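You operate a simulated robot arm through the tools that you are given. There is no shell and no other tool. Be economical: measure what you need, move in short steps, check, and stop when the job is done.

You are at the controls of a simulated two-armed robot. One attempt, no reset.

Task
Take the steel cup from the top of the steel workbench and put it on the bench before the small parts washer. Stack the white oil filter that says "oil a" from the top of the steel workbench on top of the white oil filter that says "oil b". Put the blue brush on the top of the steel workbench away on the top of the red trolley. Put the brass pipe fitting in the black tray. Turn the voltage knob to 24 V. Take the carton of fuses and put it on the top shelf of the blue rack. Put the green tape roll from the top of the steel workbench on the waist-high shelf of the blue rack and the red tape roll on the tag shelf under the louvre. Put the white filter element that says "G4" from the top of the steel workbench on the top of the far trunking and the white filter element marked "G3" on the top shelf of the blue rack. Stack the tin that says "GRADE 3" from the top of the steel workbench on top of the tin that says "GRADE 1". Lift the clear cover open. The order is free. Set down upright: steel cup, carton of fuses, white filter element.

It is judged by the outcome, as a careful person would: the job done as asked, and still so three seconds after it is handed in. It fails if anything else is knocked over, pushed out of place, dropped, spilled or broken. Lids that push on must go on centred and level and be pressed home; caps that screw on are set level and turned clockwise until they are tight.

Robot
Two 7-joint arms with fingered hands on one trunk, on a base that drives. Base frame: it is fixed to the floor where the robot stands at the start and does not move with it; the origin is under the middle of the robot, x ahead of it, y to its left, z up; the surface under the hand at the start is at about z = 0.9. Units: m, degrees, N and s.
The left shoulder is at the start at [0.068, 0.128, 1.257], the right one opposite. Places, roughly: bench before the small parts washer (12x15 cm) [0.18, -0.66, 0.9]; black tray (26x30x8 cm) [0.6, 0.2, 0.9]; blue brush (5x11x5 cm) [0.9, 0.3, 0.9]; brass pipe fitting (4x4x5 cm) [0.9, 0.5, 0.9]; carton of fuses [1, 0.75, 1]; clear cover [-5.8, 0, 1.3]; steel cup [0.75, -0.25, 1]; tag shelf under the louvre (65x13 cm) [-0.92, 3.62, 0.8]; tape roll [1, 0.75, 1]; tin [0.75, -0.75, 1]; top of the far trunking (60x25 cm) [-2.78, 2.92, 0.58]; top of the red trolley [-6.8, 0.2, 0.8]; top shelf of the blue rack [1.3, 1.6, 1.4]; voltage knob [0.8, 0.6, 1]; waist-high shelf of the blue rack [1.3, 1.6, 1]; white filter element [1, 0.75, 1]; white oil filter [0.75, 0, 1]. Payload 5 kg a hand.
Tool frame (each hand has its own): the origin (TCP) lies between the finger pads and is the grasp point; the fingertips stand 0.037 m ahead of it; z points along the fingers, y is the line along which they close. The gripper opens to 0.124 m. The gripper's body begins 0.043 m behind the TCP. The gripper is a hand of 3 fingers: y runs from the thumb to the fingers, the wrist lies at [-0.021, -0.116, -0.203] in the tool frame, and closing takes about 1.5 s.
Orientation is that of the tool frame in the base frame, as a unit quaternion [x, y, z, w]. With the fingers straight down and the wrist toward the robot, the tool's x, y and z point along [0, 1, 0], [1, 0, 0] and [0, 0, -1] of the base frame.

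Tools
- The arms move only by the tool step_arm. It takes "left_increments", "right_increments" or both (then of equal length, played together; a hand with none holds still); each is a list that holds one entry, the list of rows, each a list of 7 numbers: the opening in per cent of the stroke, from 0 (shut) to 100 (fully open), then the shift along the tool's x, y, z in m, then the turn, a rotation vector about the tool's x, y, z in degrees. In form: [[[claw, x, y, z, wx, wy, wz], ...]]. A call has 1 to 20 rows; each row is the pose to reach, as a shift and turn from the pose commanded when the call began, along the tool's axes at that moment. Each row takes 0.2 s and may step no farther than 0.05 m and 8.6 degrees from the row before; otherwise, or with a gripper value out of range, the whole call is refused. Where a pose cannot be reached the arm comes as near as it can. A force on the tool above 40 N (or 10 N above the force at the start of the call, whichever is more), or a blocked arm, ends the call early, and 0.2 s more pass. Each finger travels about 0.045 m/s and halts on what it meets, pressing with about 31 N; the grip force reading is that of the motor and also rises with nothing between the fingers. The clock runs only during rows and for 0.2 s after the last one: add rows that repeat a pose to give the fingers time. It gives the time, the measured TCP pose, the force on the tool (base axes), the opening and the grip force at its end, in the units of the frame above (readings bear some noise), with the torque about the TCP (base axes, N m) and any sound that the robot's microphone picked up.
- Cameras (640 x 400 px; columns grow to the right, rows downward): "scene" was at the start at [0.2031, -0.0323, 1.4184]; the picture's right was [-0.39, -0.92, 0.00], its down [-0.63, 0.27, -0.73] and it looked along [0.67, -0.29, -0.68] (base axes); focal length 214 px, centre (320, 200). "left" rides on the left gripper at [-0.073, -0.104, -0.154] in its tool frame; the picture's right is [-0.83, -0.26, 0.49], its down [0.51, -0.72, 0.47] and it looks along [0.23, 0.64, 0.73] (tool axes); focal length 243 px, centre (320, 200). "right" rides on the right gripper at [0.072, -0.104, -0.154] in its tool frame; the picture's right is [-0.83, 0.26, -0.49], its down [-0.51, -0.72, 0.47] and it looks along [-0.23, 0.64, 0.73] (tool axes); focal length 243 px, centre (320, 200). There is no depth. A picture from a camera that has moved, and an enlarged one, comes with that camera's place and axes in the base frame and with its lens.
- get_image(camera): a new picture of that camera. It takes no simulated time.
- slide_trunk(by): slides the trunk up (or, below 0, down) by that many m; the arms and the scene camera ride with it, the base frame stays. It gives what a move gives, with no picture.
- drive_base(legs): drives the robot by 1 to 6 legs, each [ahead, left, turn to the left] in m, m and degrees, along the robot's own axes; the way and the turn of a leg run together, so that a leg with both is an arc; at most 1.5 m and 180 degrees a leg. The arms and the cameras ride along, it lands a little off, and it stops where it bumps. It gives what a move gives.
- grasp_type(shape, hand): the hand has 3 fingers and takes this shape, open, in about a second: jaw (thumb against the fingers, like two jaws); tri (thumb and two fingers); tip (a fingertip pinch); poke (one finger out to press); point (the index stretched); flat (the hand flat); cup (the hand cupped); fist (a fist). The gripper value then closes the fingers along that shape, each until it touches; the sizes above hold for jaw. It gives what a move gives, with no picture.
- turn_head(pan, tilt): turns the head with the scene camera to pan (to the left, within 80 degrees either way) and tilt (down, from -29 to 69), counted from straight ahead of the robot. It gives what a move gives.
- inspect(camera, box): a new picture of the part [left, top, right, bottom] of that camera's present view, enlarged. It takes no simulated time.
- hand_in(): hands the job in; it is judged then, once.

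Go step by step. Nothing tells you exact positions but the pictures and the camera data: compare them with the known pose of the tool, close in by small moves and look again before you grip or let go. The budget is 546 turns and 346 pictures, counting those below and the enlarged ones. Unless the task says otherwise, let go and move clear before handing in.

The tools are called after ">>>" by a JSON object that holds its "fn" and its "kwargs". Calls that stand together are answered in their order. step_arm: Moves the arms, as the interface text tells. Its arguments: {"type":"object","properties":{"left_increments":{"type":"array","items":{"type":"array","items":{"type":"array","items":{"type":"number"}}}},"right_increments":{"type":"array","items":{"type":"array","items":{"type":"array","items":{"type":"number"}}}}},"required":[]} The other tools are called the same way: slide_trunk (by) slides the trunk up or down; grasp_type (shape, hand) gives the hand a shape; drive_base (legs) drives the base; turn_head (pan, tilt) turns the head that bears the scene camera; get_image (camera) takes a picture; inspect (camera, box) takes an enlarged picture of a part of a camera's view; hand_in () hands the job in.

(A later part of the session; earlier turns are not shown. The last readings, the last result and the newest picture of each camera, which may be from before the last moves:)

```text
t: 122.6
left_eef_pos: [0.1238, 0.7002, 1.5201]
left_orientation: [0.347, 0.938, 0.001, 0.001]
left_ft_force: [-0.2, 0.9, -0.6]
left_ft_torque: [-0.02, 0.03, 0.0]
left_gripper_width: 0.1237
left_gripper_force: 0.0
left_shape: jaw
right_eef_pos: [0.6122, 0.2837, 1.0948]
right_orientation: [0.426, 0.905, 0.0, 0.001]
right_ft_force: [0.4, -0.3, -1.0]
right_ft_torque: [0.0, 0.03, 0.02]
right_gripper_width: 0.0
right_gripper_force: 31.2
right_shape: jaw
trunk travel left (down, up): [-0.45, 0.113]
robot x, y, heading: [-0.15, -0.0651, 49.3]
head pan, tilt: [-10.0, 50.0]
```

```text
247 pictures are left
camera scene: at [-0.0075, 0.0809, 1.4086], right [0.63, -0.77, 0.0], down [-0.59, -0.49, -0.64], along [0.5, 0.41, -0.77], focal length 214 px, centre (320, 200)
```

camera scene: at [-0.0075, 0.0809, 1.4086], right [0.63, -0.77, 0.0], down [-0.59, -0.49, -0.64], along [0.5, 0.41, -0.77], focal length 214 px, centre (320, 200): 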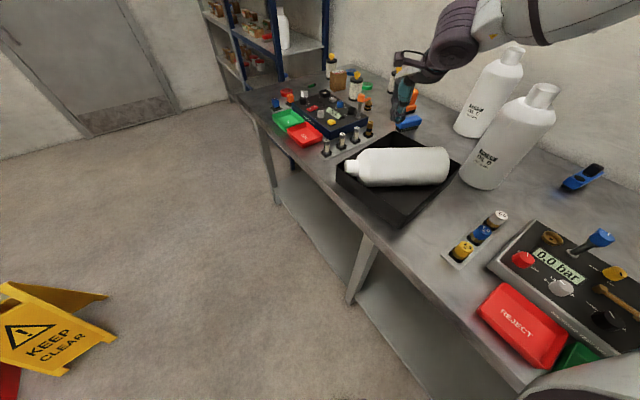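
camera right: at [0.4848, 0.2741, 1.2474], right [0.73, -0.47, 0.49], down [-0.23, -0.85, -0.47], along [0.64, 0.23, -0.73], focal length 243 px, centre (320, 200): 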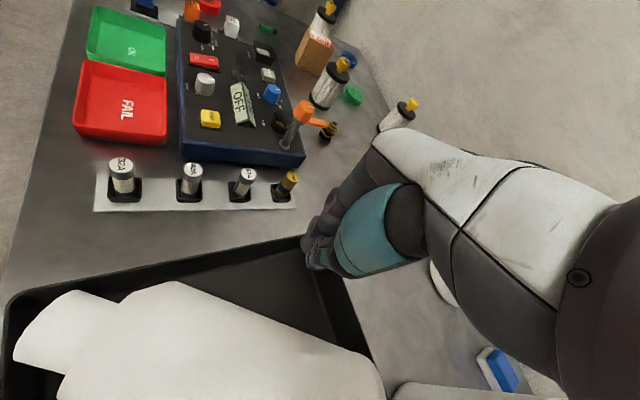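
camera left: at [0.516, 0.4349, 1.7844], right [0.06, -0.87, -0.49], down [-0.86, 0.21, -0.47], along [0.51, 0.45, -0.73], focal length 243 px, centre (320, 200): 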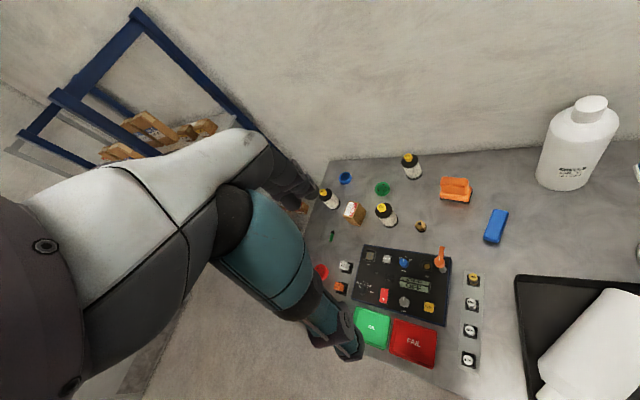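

>>> {"fn": "step_arm", "kwargs": {"right_increments": [[[0, 0, 0, 0.05, 0, 0, 0], [0, 0, 0, 0.09, 0, 0, 0], [0, 0, 0, 0.118, 0, 0, 0]]]}}

>>> {"fn": "get_image", "kwargs": {"camera": "right"}}

```text
t: 123.4
left_eef_pos: [0.1248, 0.7032, 1.522]
left_orientation: [0.347, 0.938, 0.0, 0.0]
left_ft_force: [0.3, 0.4, -0.2]
left_ft_torque: [0.02, -0.02, 0.0]
left_gripper_width: 0.124
left_gripper_force: 0.1
left_shape: jaw
right_eef_pos: [0.6132, 0.2872, 0.9769]
right_orientation: [0.426, 0.905, 0.001, 0.002]
right_ft_force: [0.4, -0.3, 0.1]
right_ft_torque: [0.03, 0.02, 0.02]
right_gripper_width: 0.0
right_gripper_force: 31.3
right_shape: jaw
trunk travel left (down, up): [-0.45, 0.113]
robot x, y, heading: [-0.1488, -0.0625, 49.2]
head pan, tilt: [-10.0, 50.0]
```

```text
246 pictures are left
camera right: at [0.4842, 0.2757, 1.129], right [0.73, -0.47, 0.49], down [-0.23, -0.85, -0.47], along [0.64, 0.23, -0.73], focal length 243 px, centre (320, 200)
```

right: 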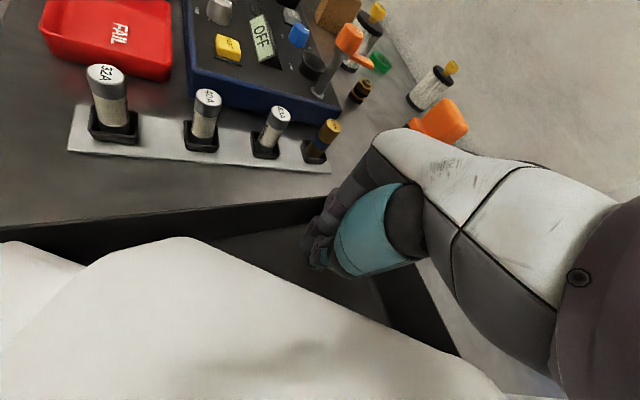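

>>> {"fn": "step_arm", "kwargs": {"right_increments": [[[0, 0, -0.015, 0, 0, 0, 0], [0, 0, -0.03, 0, 0, 0, 0], [0, 0, -0.045, 0, 0, 0, 0], [0, 0, -0.055, 0, 0, 0, 0]]]}}

>>> {"fn": "get_image", "kwargs": {"camera": "right"}}

>>> {"fn": "inspect", "kwargs": {"camera": "scene", "box": [310, 50, 490, 250]}}

```text
t: 124.4
left_eef_pos: [0.1259, 0.7013, 1.5213]
left_orientation: [0.347, 0.938, 0.001, 0.001]
left_ft_force: [-0.4, 0.0, 0.4]
left_ft_torque: [-0.02, -0.01, -0.01]
left_gripper_width: 0.1238
left_gripper_force: 0.1
left_shape: jaw
right_eef_pos: [0.5691, 0.2518, 0.9769]
right_orientation: [0.426, 0.905, 0.0, 0.001]
right_ft_force: [3.9, 3.8, 3.1]
right_ft_torque: [-0.11, 0.09, -0.02]
right_gripper_width: 0.0
right_gripper_force: 31.3
right_shape: jaw
trunk travel left (down, up): [-0.45, 0.113]
robot x, y, heading: [-0.1448, -0.0636, 49.2]
head pan, tilt: [-10.0, 50.0]
```

```text
245 pictures are left
camera right: at [0.4408, 0.241, 1.1285], right [0.73, -0.47, 0.49], down [-0.23, -0.85, -0.47], along [0.64, 0.23, -0.73], focal length 243 px, centre (320, 200)
```

right: 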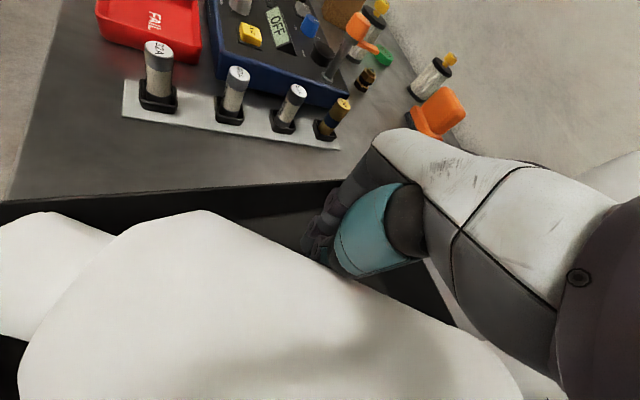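

```text
2.00 times, centred on (400, 150) of scene
camera zoom: at [-0.0076, 0.0808, 1.4086], right [0.63, -0.77, 0.0], down [-0.59, -0.49, -0.64], along [0.5, 0.41, -0.77], focal length 429 px, centre (160, 300)
```

zoom: 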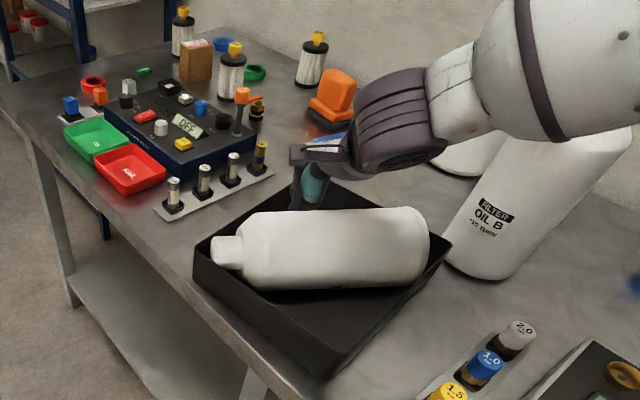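

>>> {"fn": "step_arm", "kwargs": {"right_increments": [[[0, 0, -0.015, 0, 0, 0, 0], [0, 0, -0.03, 0, 0, 0, 0], [0, 0, -0.045, 0, 0, 0, 0]]]}}

>>> {"fn": "get_image", "kwargs": {"camera": "right"}}

>>> {"fn": "inspect", "kwargs": {"camera": "scene", "box": [310, 50, 490, 250]}}

```text
t: 125.2
left_eef_pos: [0.1251, 0.7005, 1.5221]
left_orientation: [0.348, 0.937, 0.001, 0.0]
left_ft_force: [0.8, -0.3, -0.3]
left_ft_torque: [0.0, 0.01, 0.01]
left_gripper_width: 0.1238
left_gripper_force: 0.0
left_shape: jaw
right_eef_pos: [0.5359, 0.2224, 0.9764]
right_orientation: [0.426, 0.905, 0.001, 0.002]
right_ft_force: [3.7, 2.6, -0.4]
right_ft_torque: [-0.03, 0.03, 0.01]
right_gripper_width: 0.0
right_gripper_force: 30.5
right_shape: jaw
trunk travel left (down, up): [-0.45, 0.113]
robot x, y, heading: [-0.1474, -0.0655, 49.4]
head pan, tilt: [-10.0, 50.0]
```

```text
243 pictures are left
camera right: at [0.4076, 0.2113, 1.1285], right [0.73, -0.47, 0.49], down [-0.23, -0.85, -0.47], along [0.64, 0.23, -0.73], focal length 243 px, centre (320, 200)
```

right: 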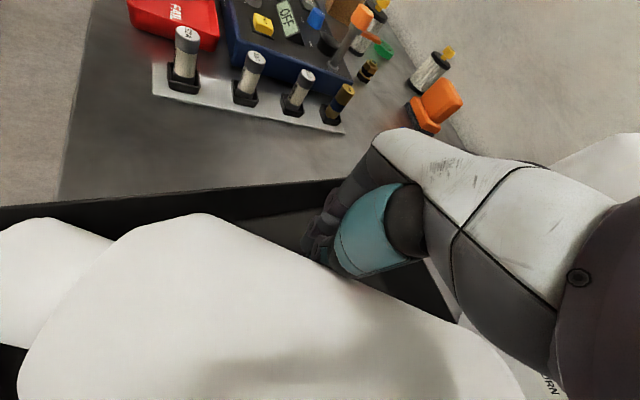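

```text
2.00 times, centred on (400, 150) of scene
camera zoom: at [-0.0073, 0.0808, 1.4086], right [0.63, -0.77, 0.0], down [-0.59, -0.49, -0.64], along [0.5, 0.41, -0.77], focal length 429 px, centre (160, 300)
```

zoom: 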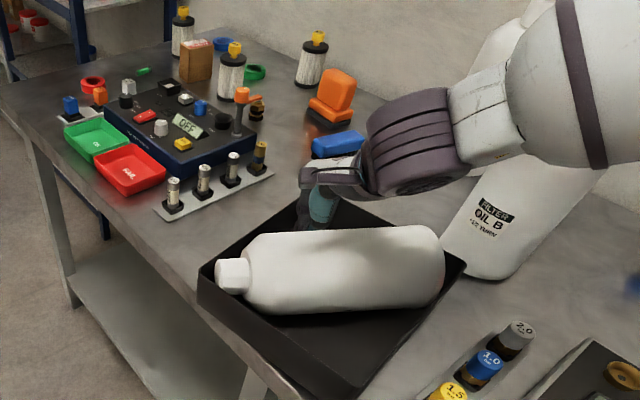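

The tray slides along with the wedged bottle, so I stop pushing. Raise the hand and view the cap from above.

>>> {"fn": "step_arm", "kwargs": {"right_increments": [[[0, 0, 0.01, 0, 0, 0, 0], [0, 0, 0.01, -0.05, 0, 0, 0], [0, 0, 0.01, -0.1, 0, 0, 0], [0, 0, 0.01, -0.15, 0, 0, 0], [30, 0, 0.01, -0.2, 0, 0, 0], [50, 0.03, 0.01, -0.22, 0, 0, 0], [52, 0.07, 0.01, -0.22, 0, 0, 0], [52, 0.07, 0.01, -0.22, 0, 0, 0]]]}}

>>> {"fn": "get_image", "kwargs": {"camera": "right"}}

>>> {"fn": "get_image", "kwargs": {"camera": "scene"}}

```text
t: 127.0
left_eef_pos: [0.125, 0.6997, 1.5219]
left_orientation: [0.348, 0.938, 0.001, -0.001]
left_ft_force: [0.4, -0.3, 0.1]
left_ft_torque: [0.05, 0.0, 0.02]
left_gripper_width: 0.1238
left_gripper_force: 0.0
left_shape: jaw
right_eef_pos: [0.5012, 0.28, 1.1959]
right_orientation: [0.426, 0.905, 0.001, 0.0]
right_ft_force: [-0.1, 0.3, -0.4]
right_ft_torque: [0.0, -0.02, 0.02]
right_gripper_width: 0.0627
right_gripper_force: 0.1
right_shape: jaw
trunk travel left (down, up): [-0.45, 0.113]
robot x, y, heading: [-0.1465, -0.0643, 49.2]
head pan, tilt: [-10.0, 50.0]
```

```text
241 pictures are left
camera right: at [0.3732, 0.27, 1.3482], right [0.73, -0.47, 0.49], down [-0.23, -0.85, -0.47], along [0.64, 0.23, -0.73], focal length 243 px, centre (320, 200)
```

right: 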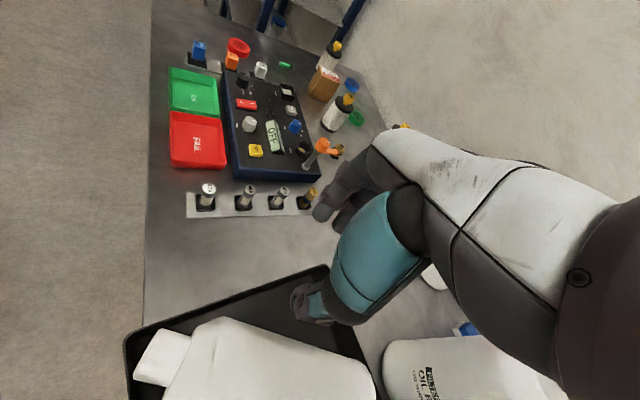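

```text
240 pictures are left
camera scene: at [-0.0071, 0.0793, 1.4088], right [0.63, -0.77, 0.0], down [-0.59, -0.49, -0.64], along [0.5, 0.41, -0.77], focal length 214 px, centre (320, 200)
```

scene: 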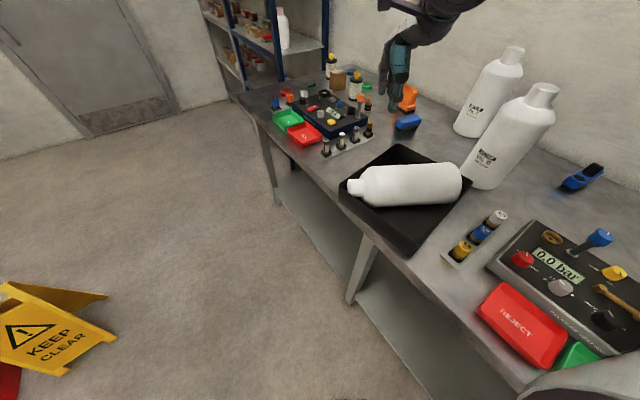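

>>> {"fn": "inspect", "kwargs": {"camera": "right", "box": [110, 280, 280, 400]}}

>>> {"fn": "inspect", "kwargs": {"camera": "scene", "box": [320, 120, 490, 260]}}

```text
3.33 times, centred on (195, 340) of right
camera zoom: at [0.3732, 0.27, 1.3482], right [0.73, -0.47, 0.49], down [-0.23, -0.85, -0.47], along [0.64, 0.23, -0.73], focal length 809 px, centre (737, -267)
```

zoom: 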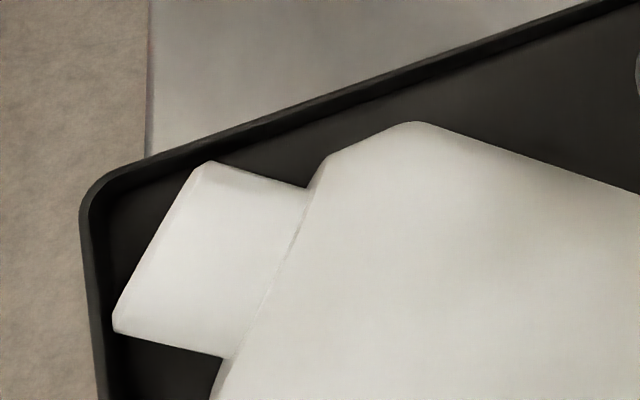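

```text
2.86 times, centred on (405, 190) of scene
camera zoom: at [-0.0071, 0.0793, 1.4088], right [0.63, -0.77, 0.0], down [-0.59, -0.49, -0.64], along [0.5, 0.41, -0.77], focal length 613 px, centre (77, 229)
```

zoom: 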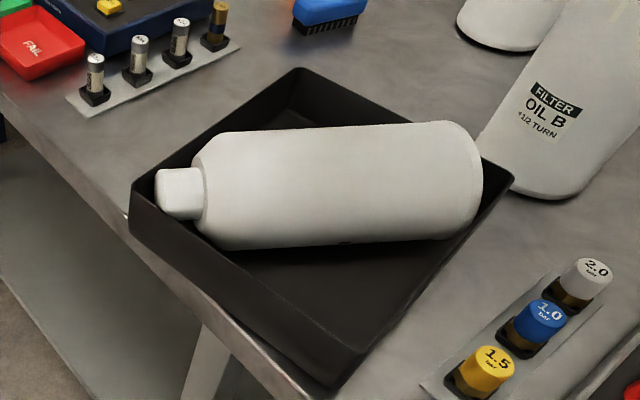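

Try the "tip" pinch shape for a slimmer grasp and see its look.

>>> {"fn": "grasp_type", "kwargs": {"hand": "right", "shape": "tip"}}

>>> {"fn": "get_image", "kwargs": {"camera": "right"}}

>>> {"fn": "inspect", "kwargs": {"camera": "scene", "box": [350, 0, 470, 120]}}

```text
t: 127.9
left_eef_pos: [0.1244, 0.7022, 1.521]
left_orientation: [0.348, 0.938, 0.001, 0.0]
left_ft_force: [1.2, -0.6, -0.2]
left_ft_torque: [0.03, 0.0, 0.02]
left_gripper_width: 0.124
left_gripper_force: 0.0
left_shape: jaw
right_eef_pos: [0.5007, 0.2842, 1.1946]
right_orientation: [0.426, 0.905, 0.0, 0.001]
right_ft_force: [-0.5, -0.6, -0.3]
right_ft_torque: [0.01, 0.01, 0.02]
right_gripper_width: 0.1239
right_gripper_force: 0.1
right_shape: tip
trunk travel left (down, up): [-0.45, 0.113]
robot x, y, heading: [-0.147, -0.0678, 49.5]
head pan, tilt: [-10.0, 50.0]
```

```text
237 pictures are left
camera right: at [0.3728, 0.2713, 1.3479], right [0.73, -0.47, 0.49], down [-0.23, -0.85, -0.47], along [0.64, 0.23, -0.73], focal length 243 px, centre (320, 200)
```

right: 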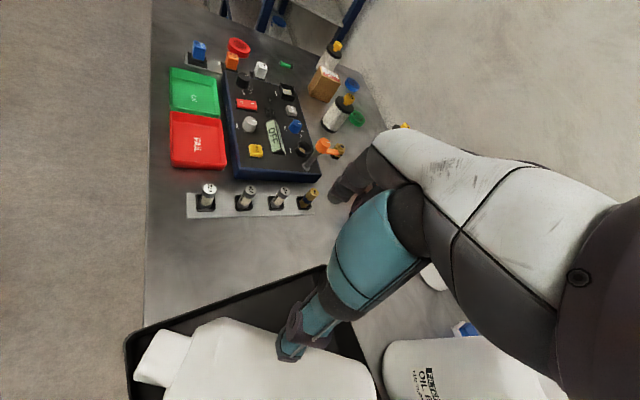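

```text
3.33 times, centred on (410, 60) of scene
camera zoom: at [-0.0077, 0.0808, 1.4086], right [0.63, -0.77, 0.0], down [-0.59, -0.49, -0.64], along [0.5, 0.41, -0.77], focal length 715 px, centre (20, 667)
```

zoom: 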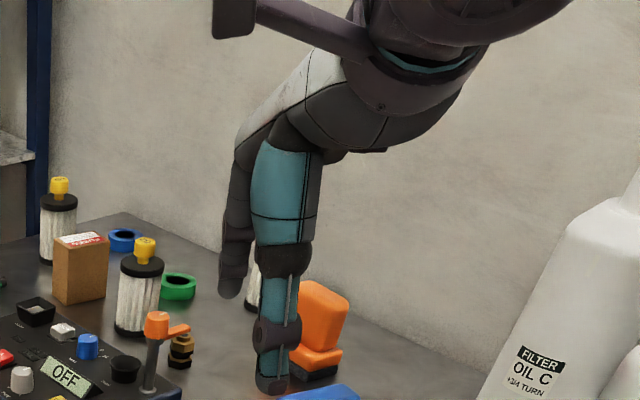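

>>> {"fn": "step_arm", "kwargs": {"right_increments": [[[50, 0.02, -0.03, 0, 0, 0, -2], [50, 0.04, -0.06, 0.03, 0, 0, -5], [50, 0.059, -0.106, 0.05, 0, 0, -5], [50, 0.059, -0.106, 0.09, 0, 0, -5], [50, 0.059, -0.106, 0.13, 0, 0, -5], [50, 0.059, -0.106, 0.145, 0, 0, -5], [50, 0.059, -0.106, 0.145, 0, 0, -5]]]}}

>>> {"fn": "get_image", "kwargs": {"camera": "right"}}

>>> {"fn": "inspect", "kwargs": {"camera": "scene", "box": [310, 80, 490, 240]}}

```text
refused: row 3 steps farther than a row can; nothing moved
```

```text
235 pictures are left
camera right: at [0.3728, 0.2713, 1.3479], right [0.73, -0.47, 0.49], down [-0.23, -0.85, -0.47], along [0.64, 0.23, -0.73], focal length 243 px, centre (320, 200)
```

right: 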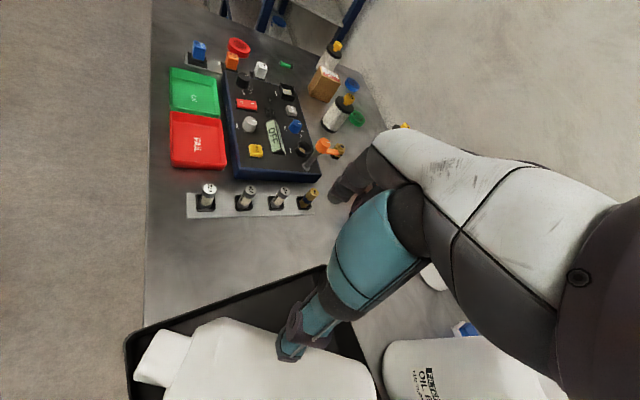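

```text
2.50 times, centred on (400, 160) of scene
camera zoom: at [-0.0077, 0.0808, 1.4086], right [0.63, -0.77, 0.0], down [-0.59, -0.49, -0.64], along [0.5, 0.41, -0.77], focal length 536 px, centre (120, 300)
```

zoom: 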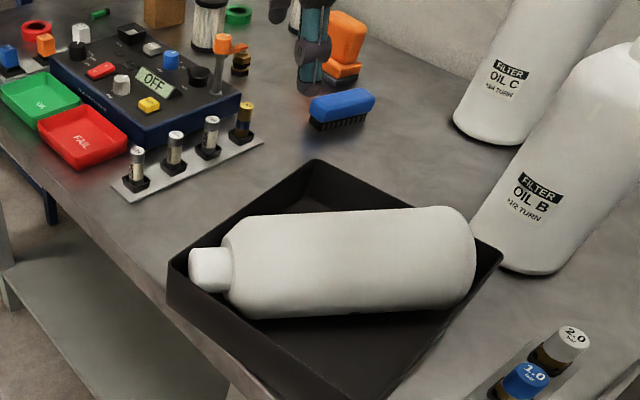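

>>> {"fn": "step_arm", "kwargs": {"right_increments": [[[50, 0.02, -0.03, 0, 0, 0, -2], [50, 0.04, -0.06, 0.02, 0, 0, -5], [50, 0.05, -0.085, 0.04, 0, 0, -5], [50, 0.059, -0.106, 0.06, 0, 0, -5], [50, 0.059, -0.106, 0.1, 0, 0, -5], [50, 0.059, -0.106, 0.13, 0, 0, -5], [50, 0.059, -0.106, 0.145, 0, 0, -5], [50, 0.059, -0.106, 0.145, 0, 0, -5]]]}}

>>> {"fn": "get_image", "kwargs": {"camera": "right"}}

>>> {"fn": "inspect", "kwargs": {"camera": "scene", "box": [310, 80, 490, 240]}}

```text
t: 129.7
left_eef_pos: [0.1232, 0.7025, 1.5208]
left_orientation: [0.348, 0.937, 0.0, 0.0]
left_ft_force: [-0.8, 0.5, 0.6]
left_ft_torque: [-0.03, -0.02, 0.02]
left_gripper_width: 0.124
left_gripper_force: 0.0
left_shape: jaw
right_eef_pos: [0.3785, 0.2607, 1.05]
right_orientation: [0.386, 0.922, 0.001, 0.001]
right_ft_force: [0.4, 0.5, 0.8]
right_ft_torque: [0.0, -0.03, -0.02]
right_gripper_width: 0.0623
right_gripper_force: 0.0
right_shape: tip
trunk travel left (down, up): [-0.45, 0.113]
robot x, y, heading: [-0.1457, -0.0628, 49.5]
head pan, tilt: [-10.0, 50.0]
```

```text
233 pictures are left
camera right: at [0.2522, 0.2381, 1.2025], right [0.77, -0.41, 0.49], down [-0.16, -0.87, -0.47], along [0.62, 0.28, -0.73], focal length 243 px, centre (320, 200)
```

right: 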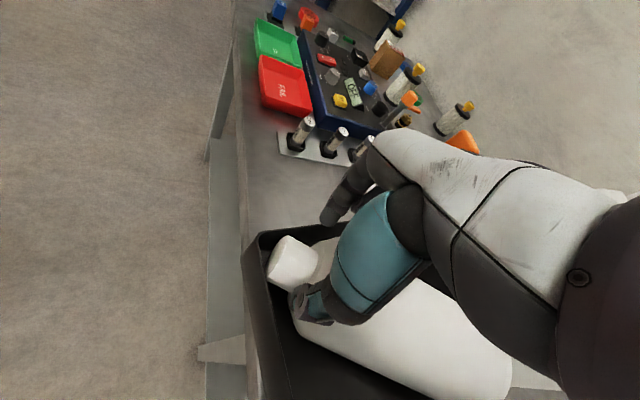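

```text
2.50 times, centred on (400, 160) of scene
camera zoom: at [-0.008, 0.0805, 1.4087], right [0.63, -0.77, 0.0], down [-0.59, -0.49, -0.64], along [0.5, 0.41, -0.77], focal length 536 px, centre (120, 300)
```

zoom: 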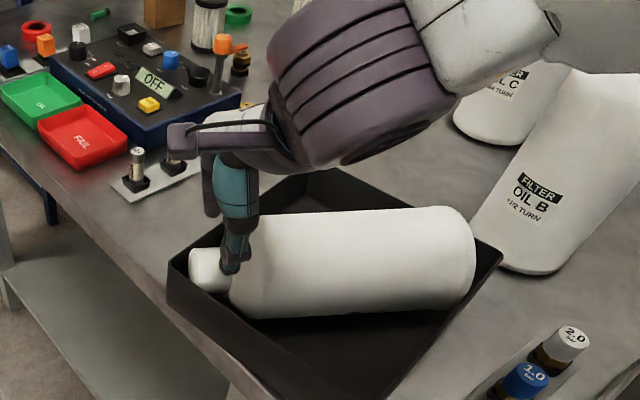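

>>> {"fn": "step_arm", "kwargs": {"right_increments": [[[50, 0.002, 0, 0.025, 0, 0, 0], [50, 0.002, 0, 0.045, 0, 0, 0], [50, 0.002, 0, 0.06, 0, 0, 0], [50, 0.002, 0, 0.07, 0, 0, 0]]]}}

>>> {"fn": "get_image", "kwargs": {"camera": "right"}}

>>> {"fn": "inspect", "kwargs": {"camera": "scene", "box": [310, 80, 490, 240]}}

```text
t: 130.4
left_eef_pos: [0.1224, 0.6988, 1.5223]
left_orientation: [0.348, 0.938, 0.001, 0.0]
left_ft_force: [-0.9, -0.1, 0.5]
left_ft_torque: [-0.01, 0.03, -0.01]
left_gripper_width: 0.1238
left_gripper_force: 0.1
left_shape: jaw
right_eef_pos: [0.3783, 0.2647, 1.0088]
right_orientation: [0.385, 0.923, 0.007, 0.002]
right_ft_force: [0.2, -1.4, 11.2]
right_ft_torque: [-0.4, 0.39, 0.04]
right_gripper_width: 0.0625
right_gripper_force: 0.0
right_shape: tip
trunk travel left (down, up): [-0.45, 0.113]
robot x, y, heading: [-0.1461, -0.0672, 49.5]
head pan, tilt: [-10.0, 50.0]
stopped in row 3 (right hand): the force on the tool passed its limit at 53 N (the readings are from after the stop); the commanded pose is now the measured one
```

```text
231 pictures are left
camera right: at [0.2504, 0.2407, 1.1603], right [0.77, -0.41, 0.49], down [-0.15, -0.86, -0.48], along [0.62, 0.29, -0.72], focal length 243 px, centre (320, 200)
```

right: 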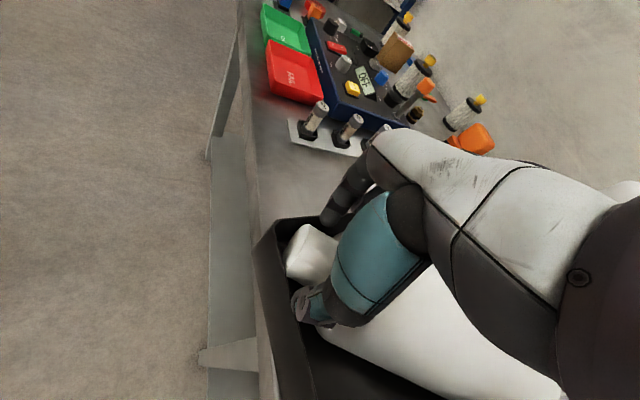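

```text
2.50 times, centred on (400, 160) of scene
camera zoom: at [-0.0091, 0.0793, 1.4091], right [0.63, -0.77, 0.0], down [-0.59, -0.49, -0.64], along [0.5, 0.41, -0.76], focal length 536 px, centre (120, 300)
```

zoom: 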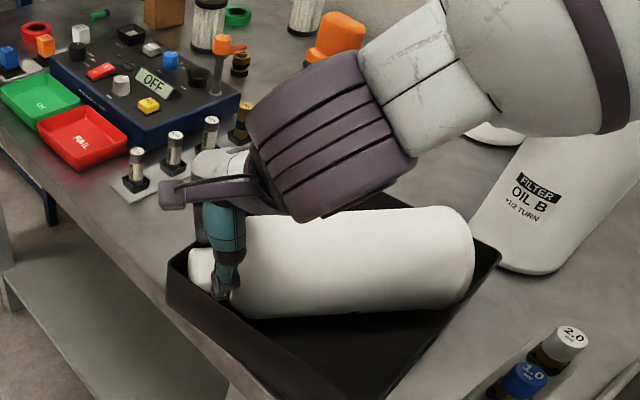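

Blocked at the shoulder. I'll instead grasp the bottle's body across its middle with the jaw fully open; first raise and change shape.

>>> {"fn": "step_arm", "kwargs": {"right_increments": [[[50, 0, 0, -0.04, 0, 0, 0], [50, 0, 0, -0.09, 0, 0, 0], [50, 0, 0, -0.13, 0, 0, 0], [50, 0, 0, -0.13, 0, 0, 0]]]}}

>>> {"fn": "grasp_type", "kwargs": {"hand": "right", "shape": "jaw"}}

>>> {"fn": "step_arm", "kwargs": {"right_increments": [[[100, -0.045, 0, 0, 0, 0, 0], [100, -0.09, 0, 0, 0, 0, 0], [100, -0.13, 0, 0, 0, 0, 0], [100, -0.154, 0, 0, 0, 0, 0], [100, -0.154, 0, 0, 0, 0, 0]]]}}

>>> {"fn": "get_image", "kwargs": {"camera": "right"}}

>>> {"fn": "inspect", "kwargs": {"camera": "scene", "box": [310, 80, 490, 240]}}

```text
t: 131.4
left_eef_pos: [0.1253, 0.7032, 1.5192]
left_orientation: [0.347, 0.938, 0.0, 0.0]
left_ft_force: [0.5, -0.7, -0.4]
left_ft_torque: [0.02, -0.02, -0.01]
left_gripper_width: 0.1237
left_gripper_force: 0.1
left_shape: jaw
right_eef_pos: [0.3793, 0.2644, 1.1388]
right_orientation: [0.385, 0.923, 0.004, 0.0]
right_ft_force: [0.6, 0.0, 0.2]
right_ft_torque: [0.04, 0.0, -0.02]
right_gripper_width: 0.0622
right_gripper_force: 0.0
right_shape: tip
trunk travel left (down, up): [-0.45, 0.113]
robot x, y, heading: [-0.1526, -0.0658, 49.4]
head pan, tilt: [-10.0, 50.0]
```

```text
t: 132.3
left_eef_pos: [0.1246, 0.7022, 1.5213]
left_orientation: [0.348, 0.937, 0.0, 0.0]
left_ft_force: [-0.7, 0.0, 0.0]
left_ft_torque: [-0.01, 0.03, -0.02]
left_gripper_width: 0.1237
left_gripper_force: 0.1
left_shape: jaw
right_eef_pos: [0.379, 0.2629, 1.1382]
right_orientation: [0.385, 0.923, 0.006, 0.001]
right_ft_force: [-0.5, 0.3, -0.2]
right_ft_torque: [-0.01, 0.0, -0.01]
right_gripper_width: 0.1235
right_gripper_force: 0.0
right_shape: jaw
trunk travel left (down, up): [-0.45, 0.113]
robot x, y, heading: [-0.149, -0.0628, 49.2]
head pan, tilt: [-10.0, 50.0]
```

```text
t: 133.5
left_eef_pos: [0.124, 0.7028, 1.5204]
left_orientation: [0.348, 0.938, -0.001, 0.0]
left_ft_force: [-0.2, 0.1, -0.2]
left_ft_torque: [-0.01, 0.01, -0.02]
left_gripper_width: 0.1238
left_gripper_force: 0.1
left_shape: jaw
right_eef_pos: [0.4857, 0.1565, 1.1365]
right_orientation: [0.385, 0.923, 0.005, 0.002]
right_ft_force: [0.5, -0.4, 0.7]
right_ft_torque: [0.01, -0.02, 0.02]
right_gripper_width: 0.1238
right_gripper_force: 0.1
right_shape: jaw
trunk travel left (down, up): [-0.45, 0.113]
robot x, y, heading: [-0.1472, -0.0661, 49.5]
head pan, tilt: [-10.0, 50.0]
```

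```text
229 pictures are left
camera right: at [0.3584, 0.1328, 1.2886], right [0.77, -0.41, 0.49], down [-0.15, -0.86, -0.48], along [0.62, 0.29, -0.72], focal length 243 px, centre (320, 200)
```

right: 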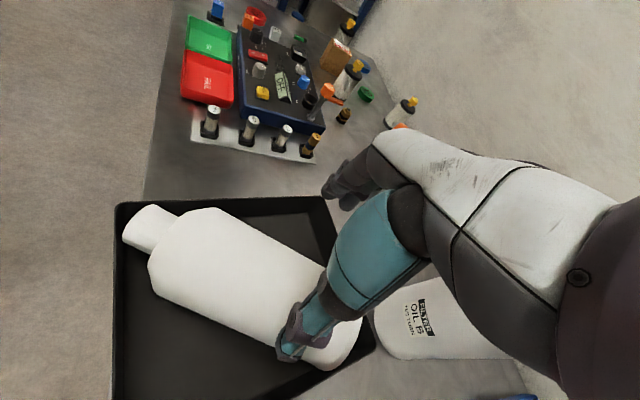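

```text
2.50 times, centred on (400, 160) of scene
camera zoom: at [-0.0076, 0.0812, 1.4086], right [0.63, -0.77, 0.0], down [-0.59, -0.49, -0.64], along [0.5, 0.41, -0.77], focal length 536 px, centre (120, 300)
```

zoom: 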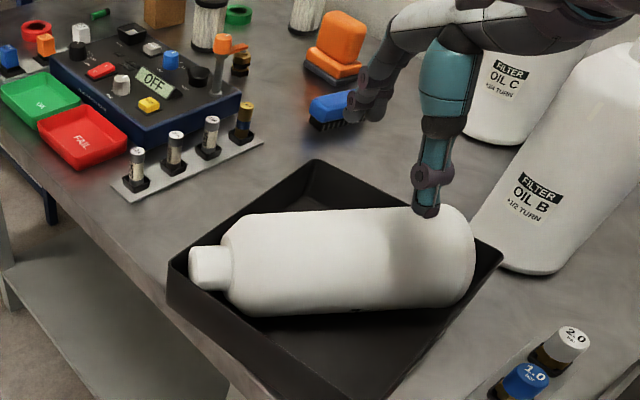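

>>> {"fn": "inspect", "kwargs": {"camera": "right", "box": [110, 190, 390, 390]}}

```text
2.00 times, centred on (250, 290) of right
camera zoom: at [0.3584, 0.1328, 1.2886], right [0.77, -0.41, 0.49], down [-0.15, -0.86, -0.48], along [0.62, 0.29, -0.72], focal length 485 px, centre (460, 20)
```

zoom: 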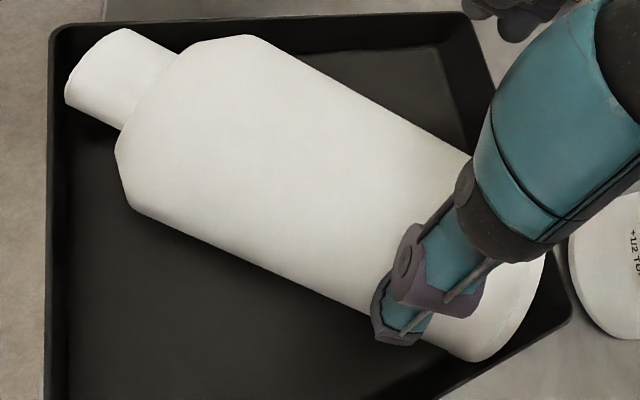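

Centre offset is only 3 mm and the diameter is 11.5 cm, so the jaw fits. Descend around the body.

>>> {"fn": "step_arm", "kwargs": {"right_increments": [[[100, 0, 0.003, 0.04, 0, 0, 0], [100, 0, 0.003, 0.08, 0, 0, 0], [100, 0, 0.003, 0.1, 0, 0, 0], [100, 0, 0.003, 0.115, 0, 0, 0], [100, 0, 0.003, 0.13, 0, 0, 0], [100, 0, 0.003, 0.142, 0, 0, 0], [100, 0, 0.003, 0.15, 0, 0, 0]]]}}

>>> {"fn": "inspect", "kwargs": {"camera": "scene", "box": [310, 80, 490, 240]}}

```text
t: 135.1
left_eef_pos: [0.1237, 0.7024, 1.5207]
left_orientation: [0.347, 0.938, 0.001, 0.0]
left_ft_force: [0.1, 0.3, 0.5]
left_ft_torque: [-0.04, 0.0, -0.01]
left_gripper_width: 0.1238
left_gripper_force: 0.1
left_shape: jaw
right_eef_pos: [0.4888, 0.16, 0.9884]
right_orientation: [0.385, 0.923, 0.006, 0.002]
right_ft_force: [-2.9, -2.1, 5.6]
right_ft_torque: [-0.19, 0.23, 0.02]
right_gripper_width: 0.1239
right_gripper_force: 0.1
right_shape: jaw
trunk travel left (down, up): [-0.45, 0.113]
robot x, y, heading: [-0.1494, -0.064, 49.6]
head pan, tilt: [-10.0, 50.0]
```

```text
2.50 times, centred on (400, 160) of scene
camera zoom: at [-0.0085, 0.0801, 1.4089], right [0.63, -0.77, 0.0], down [-0.59, -0.49, -0.64], along [0.5, 0.41, -0.77], focal length 536 px, centre (120, 300)
```

zoom: 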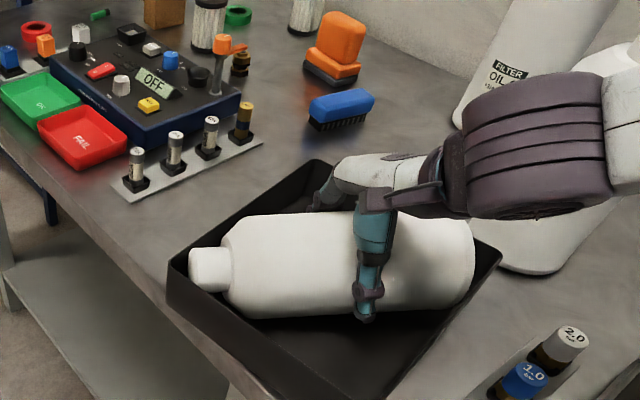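

>>> {"fn": "step_arm", "kwargs": {"right_increments": [[[60, 0, 0, 0, 0, 0, 0], [30, 0, 0, 0, 0, 0, 0], [0, 0, 0, 0, 0, 0, 0], [0, 0, 0, 0, 0, 0, 0], [0, 0, 0, 0, 0, 0, 0]]]}}

>>> {"fn": "step_arm", "kwargs": {"right_increments": [[[0, 0, 0, -0.01, 0, 0, 0], [0, 0, 0, -0.03, 0, 0, 0], [0, 0, 0, -0.06, 0, 0, 0], [0, 0, 0, -0.09, 0, 0, 0], [0, 0, 0, -0.12, 0, 0, 0], [0, 0, 0, -0.12, 0, 0, 0]]]}}

>>> {"fn": "get_image", "kwargs": {"camera": "scene"}}

>>> {"fn": "get_image", "kwargs": {"camera": "right"}}

```text
t: 136.3
left_eef_pos: [0.1242, 0.7007, 1.5204]
left_orientation: [0.348, 0.938, 0.001, 0.001]
left_ft_force: [0.9, 0.6, 0.3]
left_ft_torque: [0.0, -0.01, 0.01]
left_gripper_width: 0.1238
left_gripper_force: 0.0
left_shape: jaw
right_eef_pos: [0.4895, 0.1598, 0.9889]
right_orientation: [0.385, 0.923, 0.006, 0.002]
right_ft_force: [-2.4, -2.7, 6.3]
right_ft_torque: [-0.27, 0.22, 0.03]
right_gripper_width: 0.1083
right_gripper_force: 31.2
right_shape: jaw
trunk travel left (down, up): [-0.45, 0.113]
robot x, y, heading: [-0.148, -0.0679, 49.5]
head pan, tilt: [-10.0, 50.0]
```

```text
t: 137.7
left_eef_pos: [0.1261, 0.702, 1.5203]
left_orientation: [0.348, 0.938, 0.0, 0.0]
left_ft_force: [0.5, 0.1, -0.3]
left_ft_torque: [0.05, 0.01, 0.0]
left_gripper_width: 0.1238
left_gripper_force: 0.1
left_shape: jaw
right_eef_pos: [0.4902, 0.1578, 1.1051]
right_orientation: [0.385, 0.923, 0.005, 0.001]
right_ft_force: [0.5, -0.3, -10.2]
right_ft_torque: [-0.04, -0.1, -0.03]
right_gripper_width: 0.1086
right_gripper_force: 31.1
right_shape: jaw
trunk travel left (down, up): [-0.45, 0.113]
robot x, y, heading: [-0.1504, -0.0688, 49.8]
head pan, tilt: [-10.0, 50.0]
```

```text
225 pictures are left
camera scene: at [-0.0062, 0.0813, 1.4084], right [0.63, -0.77, 0.0], down [-0.59, -0.49, -0.64], along [0.5, 0.41, -0.77], focal length 214 px, centre (320, 200)
```

scene: 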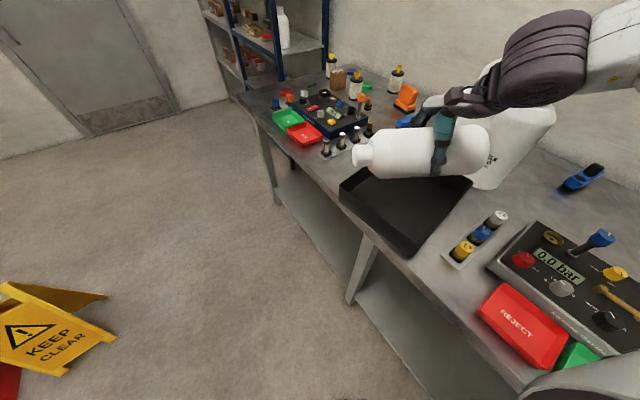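

```text
224 pictures are left
camera right: at [0.3619, 0.1335, 1.2566], right [0.77, -0.41, 0.49], down [-0.15, -0.86, -0.48], along [0.62, 0.29, -0.73], focal length 243 px, centre (320, 200)
```

right: 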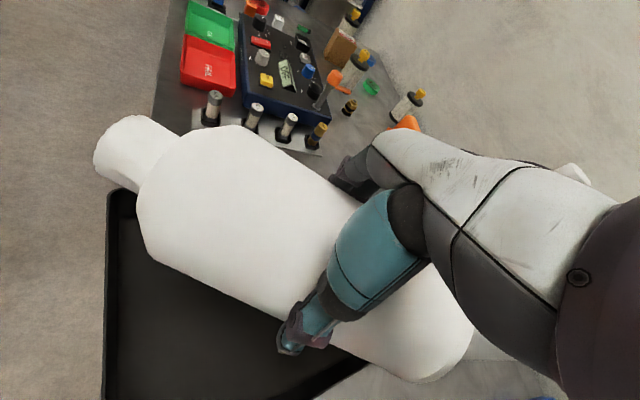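

The bottle is held firmly. I'll raise it and rotate it upright (90° about the closing axis), then stand it in the tray.

>>> {"fn": "step_arm", "kwargs": {"right_increments": [[[0, 0, 0, -0.045, 0, 0, 0], [0, 0, 0, -0.09, 0, 0, 0], [0, 0, 0, -0.1, 0, 7.5, 0], [0, 0, 0, -0.1, 0, 15, 0], [0, 0, 0, -0.1, 0, 22.5, 0], [0, 0, 0, -0.1, 0, 30, 0], [0, 0, 0, -0.1, 0, 37.5, 0], [0, 0, 0, -0.1, 0, 45, 0], [0, 0, 0, -0.1, 0, 45, 0]]]}}

>>> {"fn": "get_image", "kwargs": {"camera": "scene"}}

```text
t: 139.7
left_eef_pos: [0.129, 0.7027, 1.5198]
left_orientation: [0.348, 0.938, -0.001, -0.001]
left_ft_force: [0.6, -0.1, -0.8]
left_ft_torque: [-0.01, 0.06, 0.0]
left_gripper_width: 0.1238
left_gripper_force: 0.0
left_shape: jaw
right_eef_pos: [0.491, 0.157, 1.2046]
right_orientation: [0.354, 0.852, 0.152, -0.353]
right_ft_force: [0.2, 0.3, -9.9]
right_ft_torque: [-0.15, -0.16, 0.05]
right_gripper_width: 0.1092
right_gripper_force: 31.1
right_shape: jaw
trunk travel left (down, up): [-0.45, 0.113]
robot x, y, heading: [-0.1516, -0.0661, 49.7]
head pan, tilt: [-10.0, 50.0]
```

```text
223 pictures are left
camera scene: at [-0.0045, 0.0817, 1.4081], right [0.63, -0.77, 0.0], down [-0.59, -0.49, -0.64], along [0.5, 0.41, -0.77], focal length 214 px, centre (320, 200)
```

scene: 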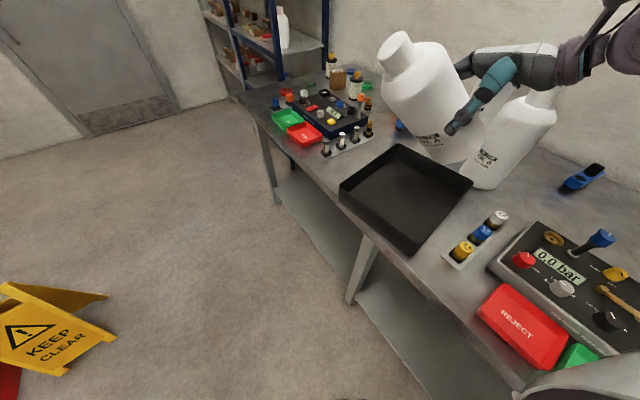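

>>> {"fn": "step_arm", "kwargs": {"right_increments": [[[0, 0.016, -0.009, 0.016, 0, 0, 0], [0, 0.032, -0.018, 0.032, 0, 0, 0], [0, 0.032, -0.018, 0.032, 0, 7.5, 0], [0, 0.032, -0.018, 0.032, 0, 15, 0], [0, 0.032, -0.018, 0.032, 0, 22.5, 0], [0, 0.032, -0.018, 0.032, 0, 30, 0], [0, 0.032, -0.018, 0.032, 0, 37.5, 0], [0, 0.032, -0.018, 0.032, 0, 45, 0], [0, 0.032, -0.018, 0.032, 0, 45, 0]]]}}

>>> {"fn": "get_image", "kwargs": {"camera": "scene"}}

>>> {"fn": "get_image", "kwargs": {"camera": "right"}}

```text
t: 141.6
left_eef_pos: [0.1246, 0.6991, 1.5224]
left_orientation: [0.348, 0.938, 0.001, 0.0]
left_ft_force: [-1.2, -0.2, -0.3]
left_ft_torque: [-0.01, 0.02, 0.0]
left_gripper_width: 0.1236
left_gripper_force: 0.0
left_shape: jaw
right_eef_pos: [0.4307, 0.1077, 1.0345]
right_orientation: [-0.42, -0.631, -0.142, 0.637]
right_ft_force: [4.9, -1.8, 20.0]
right_ft_torque: [0.48, -0.16, -0.13]
right_gripper_width: 0.1094
right_gripper_force: 30.8
right_shape: jaw
right hand out of reach, approached as far as the arm can: row 7, 8
trunk travel left (down, up): [-0.45, 0.113]
robot x, y, heading: [-0.151, -0.0679, 49.6]
head pan, tilt: [-10.0, 50.0]
stopped in row 9 (right hand): the force on the tool passed its limit at 49 N (the readings are from after the stop); the commanded pose is now the measured one
```

```text
222 pictures are left
camera scene: at [-0.0096, 0.0786, 1.4096], right [0.63, -0.77, 0.0], down [-0.59, -0.48, -0.64], along [0.5, 0.41, -0.76], focal length 214 px, centre (320, 200)
```

scene: 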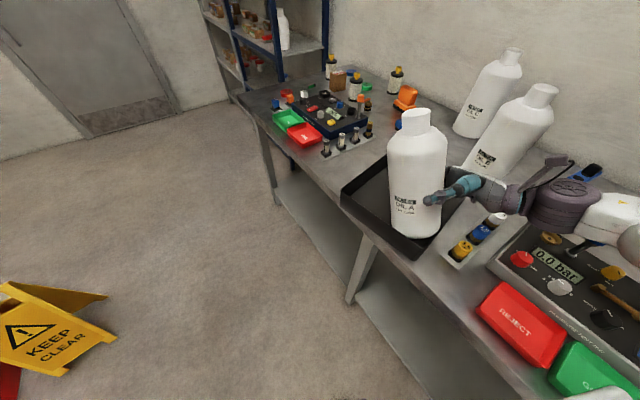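

```text
221 pictures are left
camera right: at [0.4721, -0.0406, 1.1606], right [0.39, -0.48, -0.79], down [-0.92, -0.28, -0.28], along [-0.08, 0.83, -0.55], focal length 243 px, centre (320, 200)
```

right: 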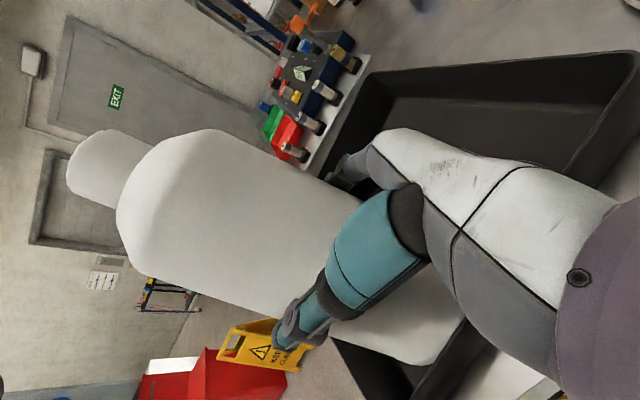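

The arm hit a reach limit and the bottle came down tilted in the tray, still gripped. Lift a bit, then correct orientation with a friendlier yaw.

>>> {"fn": "step_arm", "kwargs": {"right_increments": [[[0, 0.02, -0.008, -0.003, 0, 0, 0], [0, 0.046, -0.018, -0.007, 0, 0, 0], [0, 0.074, -0.028, -0.012, 0, 0, 0], [0, 0.092, -0.036, -0.015, 0, 0, 0], [0, 0.092, -0.036, -0.015, 0, 0, 0]]]}}

>>> {"fn": "get_image", "kwargs": {"camera": "scene"}}

```text
t: 142.8
left_eef_pos: [0.1265, 0.702, 1.5196]
left_orientation: [0.349, 0.937, 0.001, -0.001]
left_ft_force: [-0.1, 0.2, 1.2]
left_ft_torque: [-0.02, -0.01, -0.03]
left_gripper_width: 0.1239
left_gripper_force: 0.0
left_shape: jaw
right_eef_pos: [0.4323, 0.1102, 1.1288]
right_orientation: [-0.422, -0.63, -0.139, 0.637]
right_ft_force: [0.1, 0.1, -10.7]
right_ft_torque: [-0.24, -0.19, -0.02]
right_gripper_width: 0.1098
right_gripper_force: 30.9
right_shape: jaw
trunk travel left (down, up): [-0.45, 0.113]
robot x, y, heading: [-0.1496, -0.0633, 49.3]
head pan, tilt: [-10.0, 50.0]
```

```text
220 pictures are left
camera scene: at [-0.0062, 0.081, 1.4085], right [0.63, -0.77, 0.0], down [-0.59, -0.49, -0.64], along [0.5, 0.41, -0.77], focal length 214 px, centre (320, 200)
```

scene: 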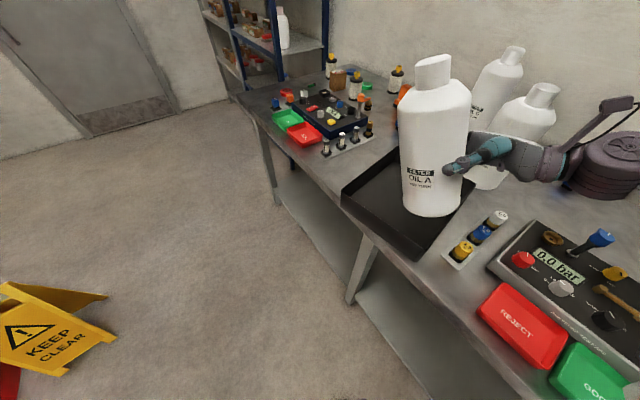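

>>> {"fn": "step_arm", "kwargs": {"right_increments": [[[0, 0, 0, 0, -4.4, 2.5, -3.8], [0, 0, 0, 0, -8.8, 5.1, -7.6], [0, 0, 0, 0, -13.1, 7.6, -11.3], [0, 0, 0, 0, -17.5, 10.2, -15.1], [0, 0, 0, 0, -21.9, 12.7, -18.9], [0, 0, 0, 0, -21.9, 12.7, -18.9]]]}}

>>> {"fn": "get_image", "kwargs": {"camera": "scene"}}

```text
t: 144.2
left_eef_pos: [0.1272, 0.7027, 1.5189]
left_orientation: [0.349, 0.937, 0.0, -0.001]
left_ft_force: [-0.9, -0.4, 0.5]
left_ft_torque: [0.0, -0.01, 0.0]
left_gripper_width: 0.1239
left_gripper_force: 0.1
left_shape: jaw
right_eef_pos: [0.4341, 0.1094, 1.1288]
right_orientation: [-0.408, -0.579, -0.403, 0.58]
right_ft_force: [-0.5, -0.1, -10.7]
right_ft_torque: [-0.24, -0.12, 0.0]
right_gripper_width: 0.1098
right_gripper_force: 31.1
right_shape: jaw
trunk travel left (down, up): [-0.45, 0.113]
robot x, y, heading: [-0.1496, -0.0646, 49.2]
head pan, tilt: [-10.0, 50.0]
```

```text
219 pictures are left
camera scene: at [-0.0059, 0.0816, 1.4084], right [0.63, -0.77, 0.0], down [-0.59, -0.49, -0.64], along [0.5, 0.41, -0.77], focal length 214 px, centre (320, 200)
```

scene: 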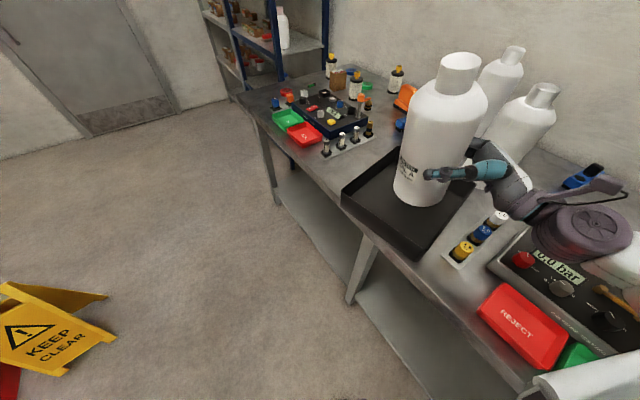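

Upright now. Shift to the tray's middle and lower.

>>> {"fn": "step_arm", "kwargs": {"right_increments": [[[0, 0, 0.017, 0.018, 0, 0, 0], [0, 0, 0.034, 0.0355, 0, 0, 0], [0, -0.03, 0.034, 0.0355, 0, 0, 0], [0, -0.055, 0.034, 0.0355, 0, 0, 0], [0, -0.075, 0.034, 0.0355, 0, 0, 0]]]}}

>>> {"fn": "inspect", "kwargs": {"camera": "scene", "box": [320, 60, 540, 260]}}

>>> {"fn": "get_image", "kwargs": {"camera": "right"}}

```text
t: 145.4
left_eef_pos: [0.1286, 0.7021, 1.5187]
left_orientation: [0.349, 0.937, 0.0, -0.001]
left_ft_force: [0.4, -0.2, 0.2]
left_ft_torque: [-0.03, 0.04, 0.02]
left_gripper_width: 0.124
left_gripper_force: 0.1
left_shape: jaw
right_eef_pos: [0.4523, 0.154, 1.0525]
right_orientation: [-0.409, -0.578, -0.403, 0.58]
right_ft_force: [0.0, -0.7, -9.7]
right_ft_torque: [-0.25, -0.07, 0.05]
right_gripper_width: 0.1101
right_gripper_force: 31.1
right_shape: jaw
trunk travel left (down, up): [-0.45, 0.113]
robot x, y, heading: [-0.1488, -0.0614, 49.3]
head pan, tilt: [-10.0, 50.0]
```

```text
2.00 times, centred on (430, 160) of scene
camera zoom: at [-0.005, 0.0822, 1.4082], right [0.63, -0.77, 0.0], down [-0.59, -0.49, -0.64], along [0.5, 0.41, -0.77], focal length 429 px, centre (100, 280)
```

zoom: 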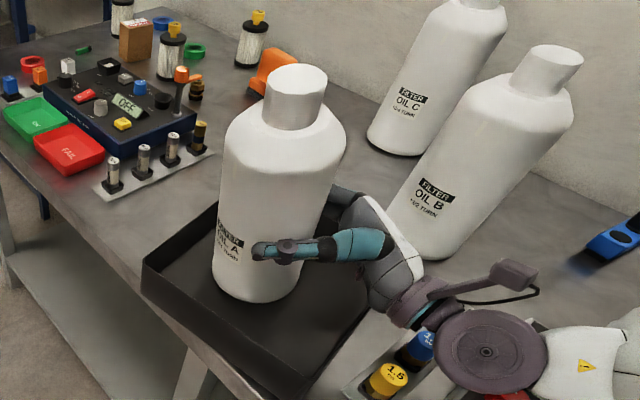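

```text
217 pictures are left
camera right: at [0.4063, -0.0255, 1.1261], right [0.41, -0.38, -0.83], down [-0.84, 0.19, -0.5], along [0.35, 0.91, -0.24], focal length 243 px, centre (320, 200)
```

right: 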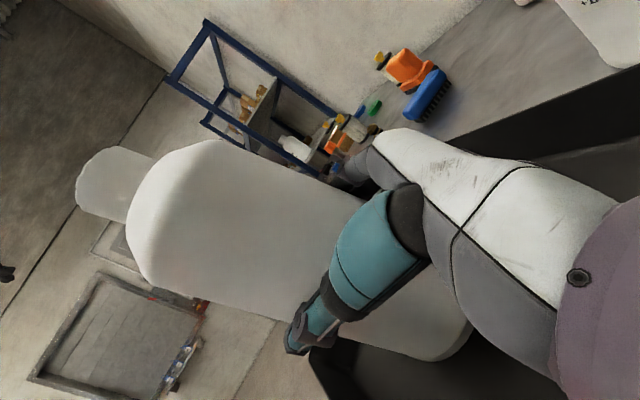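

>>> {"fn": "step_arm", "kwargs": {"right_increments": [[[0, -0.005, 0, 0, 0, 0, 0], [0, -0.01, 0, 0, 0, 0, 0]]]}}

>>> {"fn": "inspect", "kwargs": {"camera": "scene", "box": [380, 140, 560, 290]}}

```text
t: 146.0
left_eef_pos: [0.127, 0.7029, 1.5199]
left_orientation: [0.348, 0.938, 0.0, -0.001]
left_ft_force: [-0.8, -0.2, 0.1]
left_ft_torque: [-0.01, 0.03, -0.02]
left_gripper_width: 0.1238
left_gripper_force: 0.1
left_shape: jaw
right_eef_pos: [0.4516, 0.1545, 1.0434]
right_orientation: [-0.409, -0.579, -0.402, 0.58]
right_ft_force: [0.0, 0.4, -10.2]
right_ft_torque: [-0.29, -0.11, 0.05]
right_gripper_width: 0.1098
right_gripper_force: 31.2
right_shape: jaw
trunk travel left (down, up): [-0.45, 0.113]
robot x, y, heading: [-0.152, -0.0641, 49.3]
head pan, tilt: [-10.0, 50.0]
```

```text
2.67 times, centred on (470, 215) of scene
camera zoom: at [-0.0055, 0.0818, 1.4083], right [0.63, -0.77, 0.0], down [-0.59, -0.49, -0.64], along [0.5, 0.41, -0.77], focal length 572 px, centre (-80, 160)
```

zoom: 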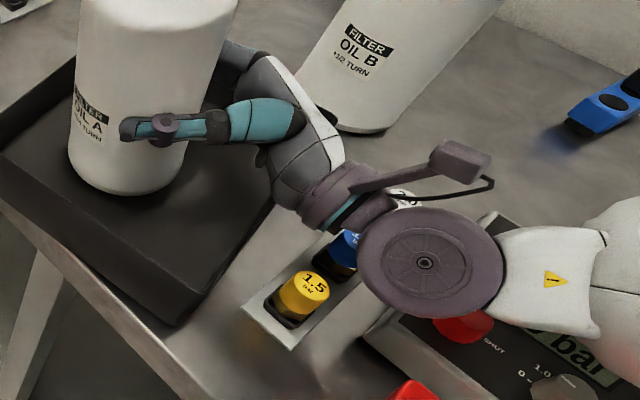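

>>> {"fn": "step_arm", "kwargs": {"right_increments": [[[0, -0.004, 0, 0, 0, 0, 0], [0, -0.007, 0, 0, 0, 0, 0]]]}}

```text
t: 146.6
left_eef_pos: [0.1282, 0.7015, 1.5187]
left_orientation: [0.348, 0.938, 0.0, -0.001]
left_ft_force: [-0.8, 0.2, -0.1]
left_ft_torque: [0.02, 0.04, 0.01]
left_gripper_width: 0.124
left_gripper_force: 0.1
left_shape: jaw
right_eef_pos: [0.4525, 0.1536, 1.0377]
right_orientation: [-0.407, -0.58, -0.403, 0.58]
right_ft_force: [-0.1, 0.1, -10.3]
right_ft_torque: [-0.27, -0.1, 0.01]
right_gripper_width: 0.11
right_gripper_force: 30.8
right_shape: jaw
trunk travel left (down, up): [-0.45, 0.113]
robot x, y, heading: [-0.144, -0.0648, 49.1]
head pan, tilt: [-10.0, 50.0]
```

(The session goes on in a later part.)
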